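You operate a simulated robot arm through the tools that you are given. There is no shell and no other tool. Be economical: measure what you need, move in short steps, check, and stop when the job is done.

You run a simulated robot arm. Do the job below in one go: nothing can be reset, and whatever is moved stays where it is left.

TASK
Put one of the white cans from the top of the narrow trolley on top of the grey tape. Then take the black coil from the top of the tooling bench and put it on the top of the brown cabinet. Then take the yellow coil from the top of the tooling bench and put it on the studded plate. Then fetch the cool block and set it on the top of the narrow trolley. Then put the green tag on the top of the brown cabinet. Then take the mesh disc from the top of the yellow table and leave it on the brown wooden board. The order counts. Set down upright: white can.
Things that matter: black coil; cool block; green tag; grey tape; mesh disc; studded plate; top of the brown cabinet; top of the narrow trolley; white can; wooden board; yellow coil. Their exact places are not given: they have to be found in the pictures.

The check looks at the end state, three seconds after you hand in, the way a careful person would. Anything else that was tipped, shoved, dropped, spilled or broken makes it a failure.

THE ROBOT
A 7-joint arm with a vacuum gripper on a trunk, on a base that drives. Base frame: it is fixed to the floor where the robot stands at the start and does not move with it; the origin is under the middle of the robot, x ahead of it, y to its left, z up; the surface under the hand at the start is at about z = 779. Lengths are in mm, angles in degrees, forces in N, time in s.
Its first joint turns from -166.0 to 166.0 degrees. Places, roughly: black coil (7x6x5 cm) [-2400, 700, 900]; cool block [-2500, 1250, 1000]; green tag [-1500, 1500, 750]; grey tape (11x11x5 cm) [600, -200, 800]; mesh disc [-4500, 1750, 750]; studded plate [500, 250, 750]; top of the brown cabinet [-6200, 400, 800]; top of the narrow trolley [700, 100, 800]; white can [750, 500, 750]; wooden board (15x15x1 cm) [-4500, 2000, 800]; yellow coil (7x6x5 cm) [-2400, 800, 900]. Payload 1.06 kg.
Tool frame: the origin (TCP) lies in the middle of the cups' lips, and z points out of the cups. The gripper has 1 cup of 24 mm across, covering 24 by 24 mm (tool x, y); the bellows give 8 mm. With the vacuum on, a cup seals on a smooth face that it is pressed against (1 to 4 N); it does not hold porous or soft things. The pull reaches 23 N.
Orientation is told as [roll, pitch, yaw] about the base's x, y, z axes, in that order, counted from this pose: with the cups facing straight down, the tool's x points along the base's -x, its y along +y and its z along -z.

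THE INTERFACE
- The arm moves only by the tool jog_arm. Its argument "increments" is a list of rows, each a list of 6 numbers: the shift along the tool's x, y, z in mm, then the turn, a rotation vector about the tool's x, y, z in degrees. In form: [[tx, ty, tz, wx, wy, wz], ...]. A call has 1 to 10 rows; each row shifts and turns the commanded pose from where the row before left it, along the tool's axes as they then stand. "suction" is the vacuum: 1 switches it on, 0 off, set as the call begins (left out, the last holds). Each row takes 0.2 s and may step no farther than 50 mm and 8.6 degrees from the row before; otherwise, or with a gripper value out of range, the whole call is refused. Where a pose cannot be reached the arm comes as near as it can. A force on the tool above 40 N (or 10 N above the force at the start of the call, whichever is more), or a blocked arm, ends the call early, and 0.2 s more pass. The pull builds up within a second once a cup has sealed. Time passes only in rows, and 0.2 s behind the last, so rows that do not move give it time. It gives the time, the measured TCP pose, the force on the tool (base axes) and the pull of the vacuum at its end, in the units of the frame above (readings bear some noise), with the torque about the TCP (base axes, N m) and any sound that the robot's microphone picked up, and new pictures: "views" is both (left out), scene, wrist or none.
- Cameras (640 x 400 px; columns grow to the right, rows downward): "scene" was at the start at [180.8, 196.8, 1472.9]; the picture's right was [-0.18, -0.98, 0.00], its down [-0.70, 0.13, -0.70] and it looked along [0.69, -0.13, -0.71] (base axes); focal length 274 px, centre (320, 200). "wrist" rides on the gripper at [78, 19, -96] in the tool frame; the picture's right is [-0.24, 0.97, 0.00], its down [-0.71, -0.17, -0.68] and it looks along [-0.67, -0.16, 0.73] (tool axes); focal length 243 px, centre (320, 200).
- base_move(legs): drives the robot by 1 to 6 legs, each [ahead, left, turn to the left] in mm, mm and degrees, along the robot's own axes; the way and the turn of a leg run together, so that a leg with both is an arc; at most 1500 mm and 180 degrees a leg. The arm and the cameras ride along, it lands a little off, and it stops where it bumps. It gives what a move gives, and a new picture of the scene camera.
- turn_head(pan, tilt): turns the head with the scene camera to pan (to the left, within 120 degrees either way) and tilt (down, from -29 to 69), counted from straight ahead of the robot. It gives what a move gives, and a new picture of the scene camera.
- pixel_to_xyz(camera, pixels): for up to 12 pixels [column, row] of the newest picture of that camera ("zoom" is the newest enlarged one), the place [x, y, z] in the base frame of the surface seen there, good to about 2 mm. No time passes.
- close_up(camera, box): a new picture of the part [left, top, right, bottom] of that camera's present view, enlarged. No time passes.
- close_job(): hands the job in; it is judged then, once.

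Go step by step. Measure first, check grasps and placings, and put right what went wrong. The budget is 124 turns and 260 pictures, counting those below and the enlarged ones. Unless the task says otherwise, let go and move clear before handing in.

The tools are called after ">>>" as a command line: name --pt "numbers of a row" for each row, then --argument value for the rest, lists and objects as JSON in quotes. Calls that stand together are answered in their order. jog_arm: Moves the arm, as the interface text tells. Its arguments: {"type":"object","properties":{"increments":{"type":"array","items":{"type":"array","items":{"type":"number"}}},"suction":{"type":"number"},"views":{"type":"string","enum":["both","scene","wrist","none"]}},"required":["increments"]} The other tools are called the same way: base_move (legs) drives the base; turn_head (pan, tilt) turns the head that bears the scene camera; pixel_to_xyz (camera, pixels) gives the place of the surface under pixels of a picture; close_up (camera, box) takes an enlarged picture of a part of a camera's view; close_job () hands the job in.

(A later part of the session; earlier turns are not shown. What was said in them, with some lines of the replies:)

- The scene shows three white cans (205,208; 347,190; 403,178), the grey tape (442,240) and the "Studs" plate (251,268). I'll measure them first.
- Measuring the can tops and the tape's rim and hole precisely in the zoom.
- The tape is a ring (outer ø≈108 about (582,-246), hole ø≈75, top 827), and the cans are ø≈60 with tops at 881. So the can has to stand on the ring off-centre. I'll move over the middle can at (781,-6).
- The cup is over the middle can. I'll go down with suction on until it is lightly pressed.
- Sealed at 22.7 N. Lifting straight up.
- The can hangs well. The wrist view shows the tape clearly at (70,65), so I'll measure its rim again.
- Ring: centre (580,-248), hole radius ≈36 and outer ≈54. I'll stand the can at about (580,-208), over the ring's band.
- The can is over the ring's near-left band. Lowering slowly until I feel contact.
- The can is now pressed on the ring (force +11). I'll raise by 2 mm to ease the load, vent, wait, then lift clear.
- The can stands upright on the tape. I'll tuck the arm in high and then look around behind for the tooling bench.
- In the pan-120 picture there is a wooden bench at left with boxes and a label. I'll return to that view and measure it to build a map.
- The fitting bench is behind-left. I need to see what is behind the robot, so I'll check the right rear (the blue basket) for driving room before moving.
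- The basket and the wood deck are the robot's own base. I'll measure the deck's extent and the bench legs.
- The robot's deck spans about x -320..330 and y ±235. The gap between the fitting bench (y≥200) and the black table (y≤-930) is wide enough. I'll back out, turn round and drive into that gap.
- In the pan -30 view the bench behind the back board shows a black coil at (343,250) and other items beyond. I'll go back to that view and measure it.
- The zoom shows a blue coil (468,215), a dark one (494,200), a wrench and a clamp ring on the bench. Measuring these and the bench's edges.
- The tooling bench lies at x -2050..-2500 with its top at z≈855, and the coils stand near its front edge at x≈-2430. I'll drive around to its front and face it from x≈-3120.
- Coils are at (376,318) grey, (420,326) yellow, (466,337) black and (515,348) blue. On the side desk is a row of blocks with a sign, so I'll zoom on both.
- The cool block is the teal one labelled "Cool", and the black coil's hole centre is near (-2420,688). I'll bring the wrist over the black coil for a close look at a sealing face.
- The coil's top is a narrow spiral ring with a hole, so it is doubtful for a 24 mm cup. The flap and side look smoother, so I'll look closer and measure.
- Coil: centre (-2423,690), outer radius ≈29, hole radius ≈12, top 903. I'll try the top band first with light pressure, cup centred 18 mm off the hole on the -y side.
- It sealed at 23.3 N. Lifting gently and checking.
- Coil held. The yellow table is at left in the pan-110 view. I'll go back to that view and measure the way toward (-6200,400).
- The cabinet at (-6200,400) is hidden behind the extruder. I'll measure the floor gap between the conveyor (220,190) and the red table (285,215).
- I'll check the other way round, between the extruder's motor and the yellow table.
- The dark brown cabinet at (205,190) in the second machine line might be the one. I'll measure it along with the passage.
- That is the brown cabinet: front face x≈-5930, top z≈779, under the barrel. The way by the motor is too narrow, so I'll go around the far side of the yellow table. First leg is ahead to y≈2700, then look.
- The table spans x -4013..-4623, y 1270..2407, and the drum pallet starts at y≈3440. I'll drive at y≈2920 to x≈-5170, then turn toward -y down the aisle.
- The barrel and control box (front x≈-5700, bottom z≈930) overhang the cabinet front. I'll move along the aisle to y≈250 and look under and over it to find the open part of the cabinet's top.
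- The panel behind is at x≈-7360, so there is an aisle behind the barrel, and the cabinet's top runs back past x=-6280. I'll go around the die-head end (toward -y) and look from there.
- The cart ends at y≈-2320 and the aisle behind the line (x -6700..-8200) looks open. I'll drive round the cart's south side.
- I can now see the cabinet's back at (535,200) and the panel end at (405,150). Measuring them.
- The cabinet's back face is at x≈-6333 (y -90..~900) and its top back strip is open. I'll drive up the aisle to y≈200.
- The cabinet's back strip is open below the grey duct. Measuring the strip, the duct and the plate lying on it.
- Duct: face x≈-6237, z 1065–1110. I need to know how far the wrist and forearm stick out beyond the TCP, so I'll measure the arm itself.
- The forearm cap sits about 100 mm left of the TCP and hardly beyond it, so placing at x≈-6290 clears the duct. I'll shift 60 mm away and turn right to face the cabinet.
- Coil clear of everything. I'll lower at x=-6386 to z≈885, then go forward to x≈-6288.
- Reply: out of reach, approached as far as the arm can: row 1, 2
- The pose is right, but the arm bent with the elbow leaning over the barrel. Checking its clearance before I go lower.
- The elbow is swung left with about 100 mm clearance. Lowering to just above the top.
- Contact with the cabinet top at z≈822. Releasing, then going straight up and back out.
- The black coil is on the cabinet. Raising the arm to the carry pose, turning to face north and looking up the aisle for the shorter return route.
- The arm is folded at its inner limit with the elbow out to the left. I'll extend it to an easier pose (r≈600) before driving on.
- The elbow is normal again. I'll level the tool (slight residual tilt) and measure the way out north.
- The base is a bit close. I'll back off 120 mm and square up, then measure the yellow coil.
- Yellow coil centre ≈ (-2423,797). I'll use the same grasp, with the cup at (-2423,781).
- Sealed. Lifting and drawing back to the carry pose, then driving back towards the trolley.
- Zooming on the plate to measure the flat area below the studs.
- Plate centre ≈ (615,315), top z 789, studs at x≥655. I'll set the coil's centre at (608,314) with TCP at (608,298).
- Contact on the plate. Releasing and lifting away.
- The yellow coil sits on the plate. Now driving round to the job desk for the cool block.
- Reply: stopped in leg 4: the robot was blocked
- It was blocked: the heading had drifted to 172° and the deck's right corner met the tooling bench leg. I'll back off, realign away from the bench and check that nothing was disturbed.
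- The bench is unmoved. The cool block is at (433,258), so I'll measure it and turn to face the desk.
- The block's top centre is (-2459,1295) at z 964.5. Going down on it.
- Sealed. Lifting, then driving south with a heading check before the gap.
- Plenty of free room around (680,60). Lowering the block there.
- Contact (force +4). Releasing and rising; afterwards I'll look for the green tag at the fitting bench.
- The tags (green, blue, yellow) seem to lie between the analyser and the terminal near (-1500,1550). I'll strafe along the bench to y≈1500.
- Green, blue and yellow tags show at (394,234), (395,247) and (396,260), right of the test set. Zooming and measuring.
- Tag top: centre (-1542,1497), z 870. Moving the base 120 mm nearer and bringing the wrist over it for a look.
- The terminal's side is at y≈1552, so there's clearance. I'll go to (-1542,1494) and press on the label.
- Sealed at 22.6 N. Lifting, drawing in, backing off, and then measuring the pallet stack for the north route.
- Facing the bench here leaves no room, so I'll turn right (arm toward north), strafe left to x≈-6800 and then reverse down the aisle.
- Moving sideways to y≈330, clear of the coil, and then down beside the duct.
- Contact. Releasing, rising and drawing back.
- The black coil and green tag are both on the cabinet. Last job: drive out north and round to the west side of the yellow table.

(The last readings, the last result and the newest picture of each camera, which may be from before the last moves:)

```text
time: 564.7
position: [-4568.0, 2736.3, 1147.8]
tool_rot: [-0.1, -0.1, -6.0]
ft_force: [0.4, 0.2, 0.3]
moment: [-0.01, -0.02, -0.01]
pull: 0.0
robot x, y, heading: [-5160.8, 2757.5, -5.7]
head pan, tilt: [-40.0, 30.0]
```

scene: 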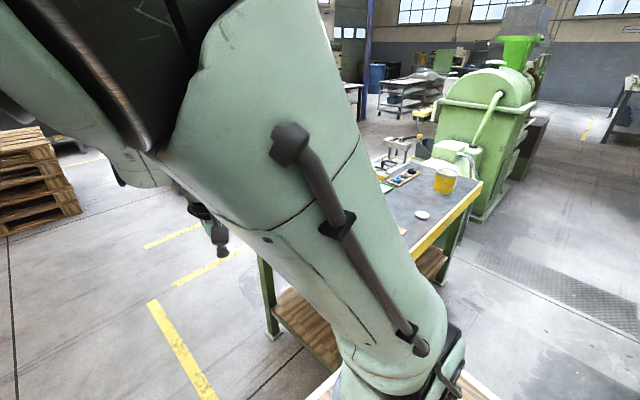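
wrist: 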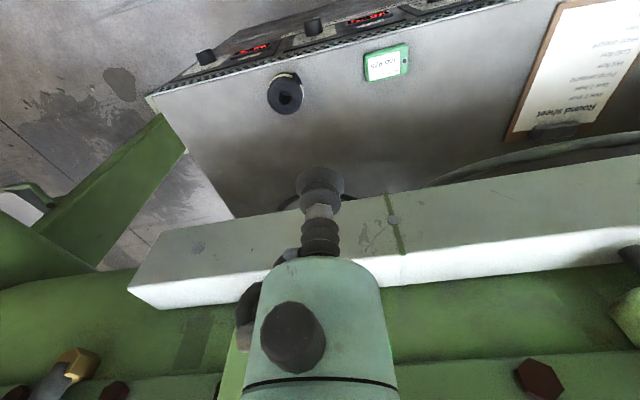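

The white/grey disc is at (422,215) on the table edge. I'll square up, strafe to y≈1900 and look.

>>> pixel_to_xyz --camera "scene" --pixels '[[422, 215], [445, 180], [480, 185]]'

>>> base_move --legs '[[0, 0, 5.7], [-50, -840, 0]]'

>>> turn_head --pan 10 --tilt 45

```text
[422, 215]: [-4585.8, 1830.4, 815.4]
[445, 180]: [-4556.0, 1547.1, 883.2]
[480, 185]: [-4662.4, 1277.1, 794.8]
```

```text
time: 569.8
position: [-4608.2, 1950.1, 1146.4]
tool_rot: [-0.1, -0.1, 1.2]
ft_force: [-0.3, -0.6, 0.5]
moment: [0.01, 0.03, 0.03]
pull: 0.1
robot x, y, heading: [-5204.4, 1898.2, 1.8]
head pan, tilt: [-40.0, 30.0]
```

scene: 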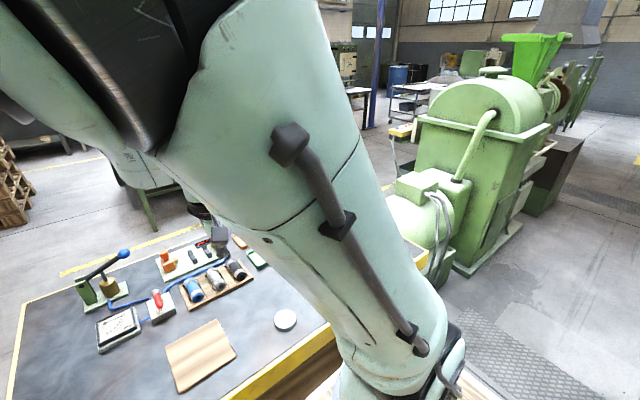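

```text
time: 571.0
position: [-4608.1, 1949.8, 1146.8]
tool_rot: [-0.2, 0.0, 1.2]
ft_force: [0.6, 0.3, -0.1]
moment: [0.01, 0.01, -0.01]
pull: 0.1
robot x, y, heading: [-5201.4, 1901.1, 1.3]
head pan, tilt: [10.0, 45.0]
```

scene: 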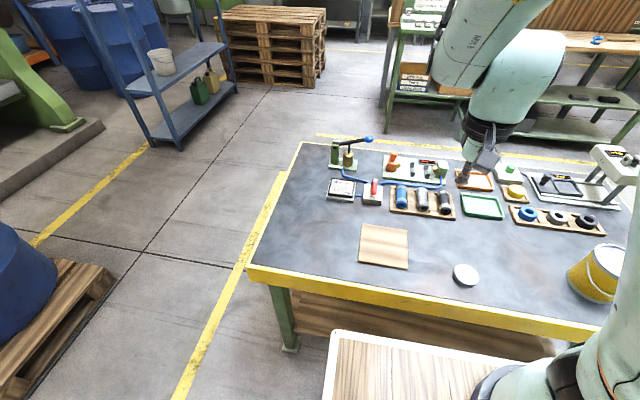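

>>> close_up --camera "scene" --box '[340, 210, 500, 310]'

>>> pixel_to_xyz --camera "zoom" --pixels '[[500, 255], [455, 255], [548, 258], [500, 225], [500, 280], [180, 140], [80, 65], [270, 90], [265, 225], [75, 205], [500, 295], [530, 245]]'

```text
4.00 times, centred on (420, 260) of scene
```

zoom: 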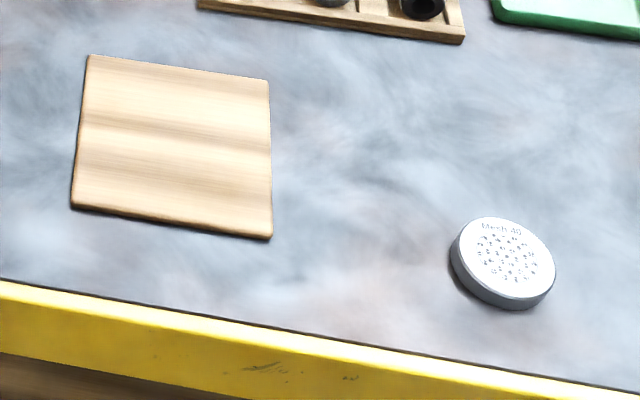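

```text
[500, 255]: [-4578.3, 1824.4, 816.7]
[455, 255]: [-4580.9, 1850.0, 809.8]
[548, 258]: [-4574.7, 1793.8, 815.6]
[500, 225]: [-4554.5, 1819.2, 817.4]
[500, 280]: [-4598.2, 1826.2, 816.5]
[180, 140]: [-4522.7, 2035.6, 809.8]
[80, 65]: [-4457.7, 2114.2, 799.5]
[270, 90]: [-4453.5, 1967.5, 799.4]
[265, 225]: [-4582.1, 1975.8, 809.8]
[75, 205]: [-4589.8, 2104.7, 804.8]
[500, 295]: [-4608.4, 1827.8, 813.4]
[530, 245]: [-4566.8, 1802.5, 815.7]
```

The disc reads "Mesh 40" (centre ≈ (-4578,1822), top 816.5) with a perforated middle. Bringing the wrist camera close to find a smooth patch.

>>> jog_arm --pt "0 -32 30 0 0 0" --pt "0 -32 30 0 0 0" --pt "0 -32 30 0 0 0" --pt "0 -32 30 0 0 0" --pt "0 0 40 0 0 0" --pt "0 0 40 0 0 0" --pt "0 0 20 0 0 0" --pt "0 0 0 0 0 0" --views "wrist"

>>> close_up --camera "wrist" --box '[270, 100, 370, 200]'

```text
time: 572.8
position: [-4601.7, 1820.1, 927.5]
tool_rot: [0.1, -0.2, 1.2]
ft_force: [-1.7, 0.0, 0.5]
moment: [0.05, -0.02, 0.02]
pull: 0.1
robot x, y, heading: [-5202.6, 1901.1, 1.5]
head pan, tilt: [10.0, 45.0]
```

wrist: 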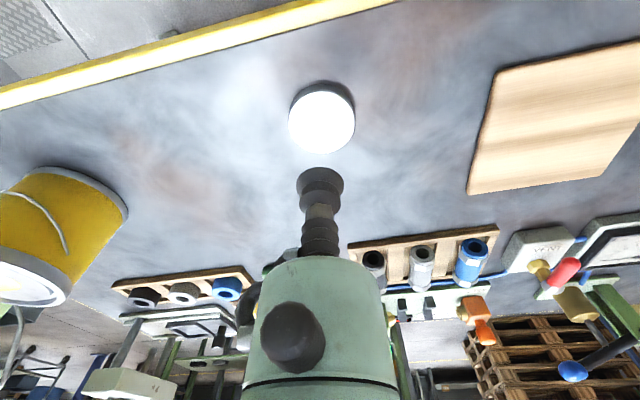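

```text
4.00 times, centred on (320, 150) of wrist
```

zoom: 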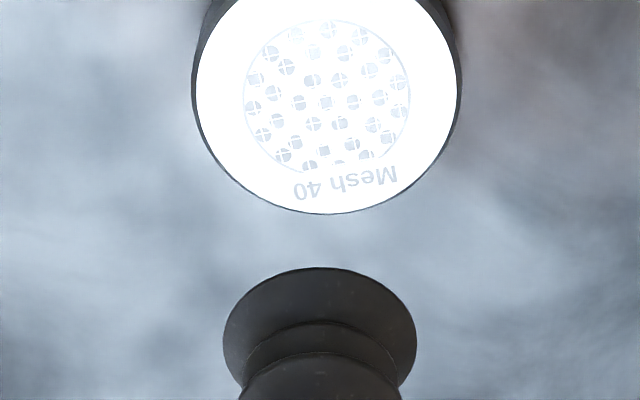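

The rim is ~11 mm wide around the mesh, with the text side widest. As with the coils I'll try with the cup shifted 18 mm toward the text side.

>>> jog_arm --pt "-20 0 20 0 0 0" --pt "-21 1 30 0 0 0" --pt "0 0 35 0 0 0" --pt "0 0 17 0 0 0" --pt "0 0 6 0 0 0" --pt "0 0 4 0 0 0" --pt "0 0 2 0 0 0" --pt "0 0 0 0 0 0" --pt "0 0 0 0 0 0" --pt "0 0 0 0 0 0" --suction 1 --views "wrist"

```text
time: 575.0
position: [-4565.0, 1823.8, 812.1]
tool_rot: [-0.1, -0.1, 1.2]
ft_force: [1.9, 0.1, 3.5]
moment: [0.02, -0.02, 0.01]
pull: 23.0
robot x, y, heading: [-5206.1, 1899.3, 1.7]
head pan, tilt: [10.0, 45.0]
```

wrist: 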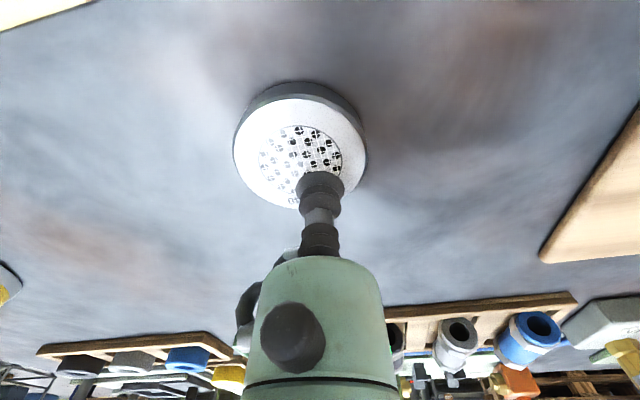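

Sealed at 23 N. Lifting and carrying to the board (centre ≈ (-4522,2038), top 810).

>>> jog_arm --pt "0 0 -5 0 0 0" --pt "0 0 -25 0 0 0" --pt "0 0 -40 0 0 0" --pt "-9 36 -10 0 0 0" --pt "-9 36 0 0 0 0" --pt "-9 36 0 0 0 0" --pt "-9 36 0 0 0 0" --pt "-9 37 0 0 0 0" --pt "-9 37 0 0 0 0" --pt "0 0 0 0 0 0"

```text
time: 577.2
position: [-4514.4, 2042.9, 890.8]
tool_rot: [-0.2, -0.1, 1.2]
ft_force: [-0.8, 0.0, -3.4]
moment: [0.02, -0.04, 0.0]
pull: 22.7
robot x, y, heading: [-5202.2, 1900.2, 1.4]
head pan, tilt: [10.0, 45.0]
```

scene: 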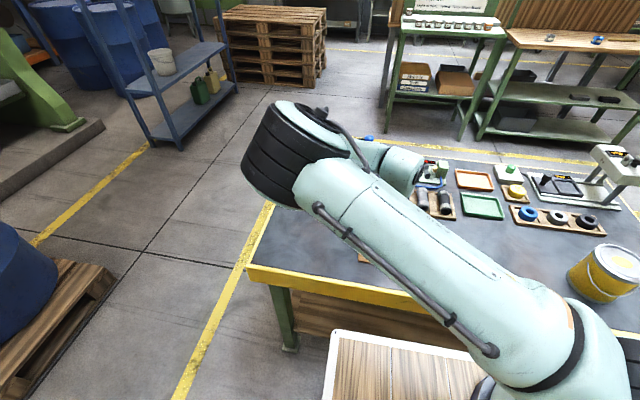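
wrist: 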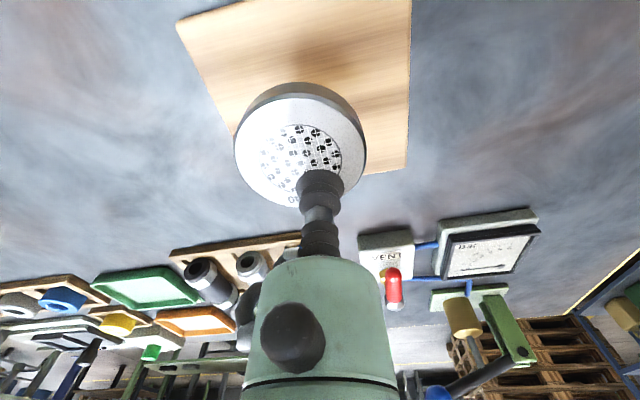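

>>> jog_arm --pt "-2 0 25 0 0 0" --pt "0 0 20 0 0 0" --pt "0 0 12 0 0 0" --pt "0 0 5 0 0 0" --pt "0 0 3 0 0 0" --pt "0 0 2 0 0 0" --pt "0 0 0 0 0 0" --views "wrist"

```text
time: 578.8
position: [-4513.0, 2041.7, 826.5]
tool_rot: [0.0, 0.0, 1.2]
ft_force: [-0.4, -1.3, -3.1]
moment: [-0.02, -0.02, -0.04]
pull: 23.0
robot x, y, heading: [-5199.0, 1897.8, 1.5]
head pan, tilt: [10.0, 45.0]
```

wrist: 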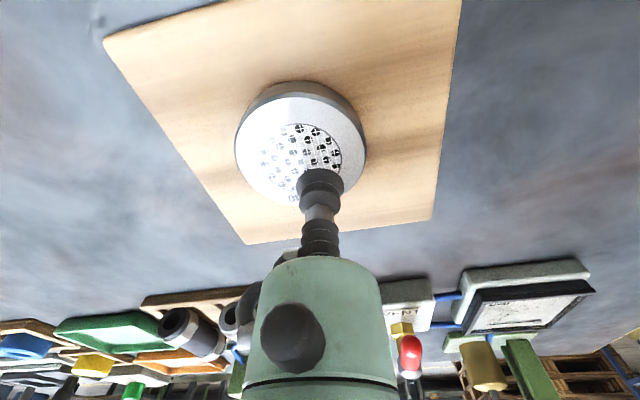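

Nearly touching and well inside the board. Two more small steps down.

>>> jog_arm --pt "0 0 2 0 0 0" --pt "0 0 1.5 0 0 0" --pt "0 0 0 0 0 0" --views "none"

```text
time: 579.6
position: [-4511.3, 2042.0, 822.9]
tool_rot: [-0.2, -0.3, 1.3]
ft_force: [2.2, -2.2, 12.9]
moment: [0.0, 0.02, 0.01]
pull: 23.3
robot x, y, heading: [-5202.2, 1895.8, 1.6]
head pan, tilt: [10.0, 45.0]
```

Contact. Releasing and lifting away, then checking.

>>> jog_arm --pt "0 0 -1.5 0 0 0" --pt "0 0 0 0 0 0" --pt "0 0 0 0 0 0" --pt "0 0 -3 0 0 0" --pt "0 0 -10 0 0 0" --pt "0 0 -40 0 0 0" --pt "0 0 -45 0 0 0" --pt "0 0 -45 0 0 0" --pt "0 0 -45 0 0 0" --pt "0 0 -45 0 0 0" --suction 0

```text
time: 581.8
position: [-4513.2, 2041.6, 1055.5]
tool_rot: [-0.2, 0.0, 1.2]
ft_force: [-0.7, 0.0, -1.2]
moment: [-0.01, 0.03, 0.0]
pull: 0.1
robot x, y, heading: [-5206.3, 1900.9, 1.4]
head pan, tilt: [10.0, 45.0]
```

scene: 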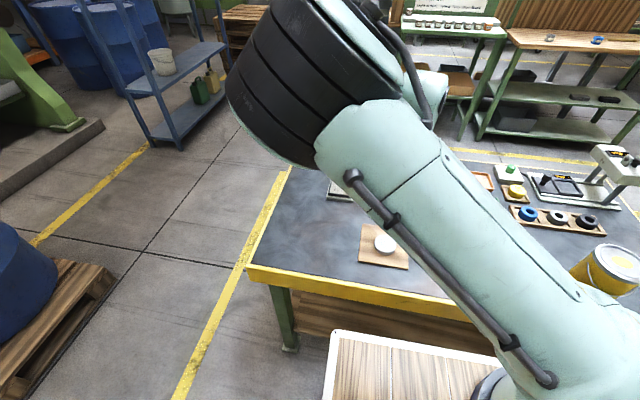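
wrist: 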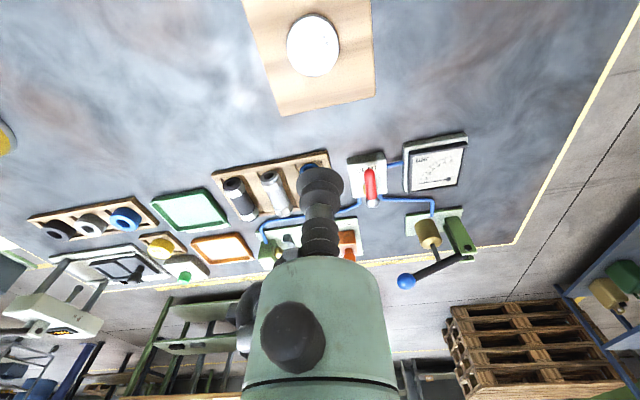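

The disc lies in the middle of the board at (313,45) in the wrist view. The gripper is empty and clear, and everything else looks undisturbed, so I'm handing in.

>>> close_job

```text
The job is handed in.
```

I did all six placings in the order you gave and handed the job in; I haven't seen the check's result.

- **White can:** it stands upright on the grey tape. It sits off-centre on the rim, because the tape's hole is wider than the can.
- **Black coil:** it is on the brown cabinet, on the open strip at the back.
- **Yellow coil:** it is on the studded plate, clear of the studs.
- **Cool block:** it is on top of the narrow trolley.
- **Green tag:** it is on the brown cabinet, beside the black coil.
- **Mesh disc:** it is in the middle of the wooden board.

While fetching the cool block, the base bumped a leg of the tooling bench and stopped. The bench corner measured the same as before, and the items on it looked upright and in place.
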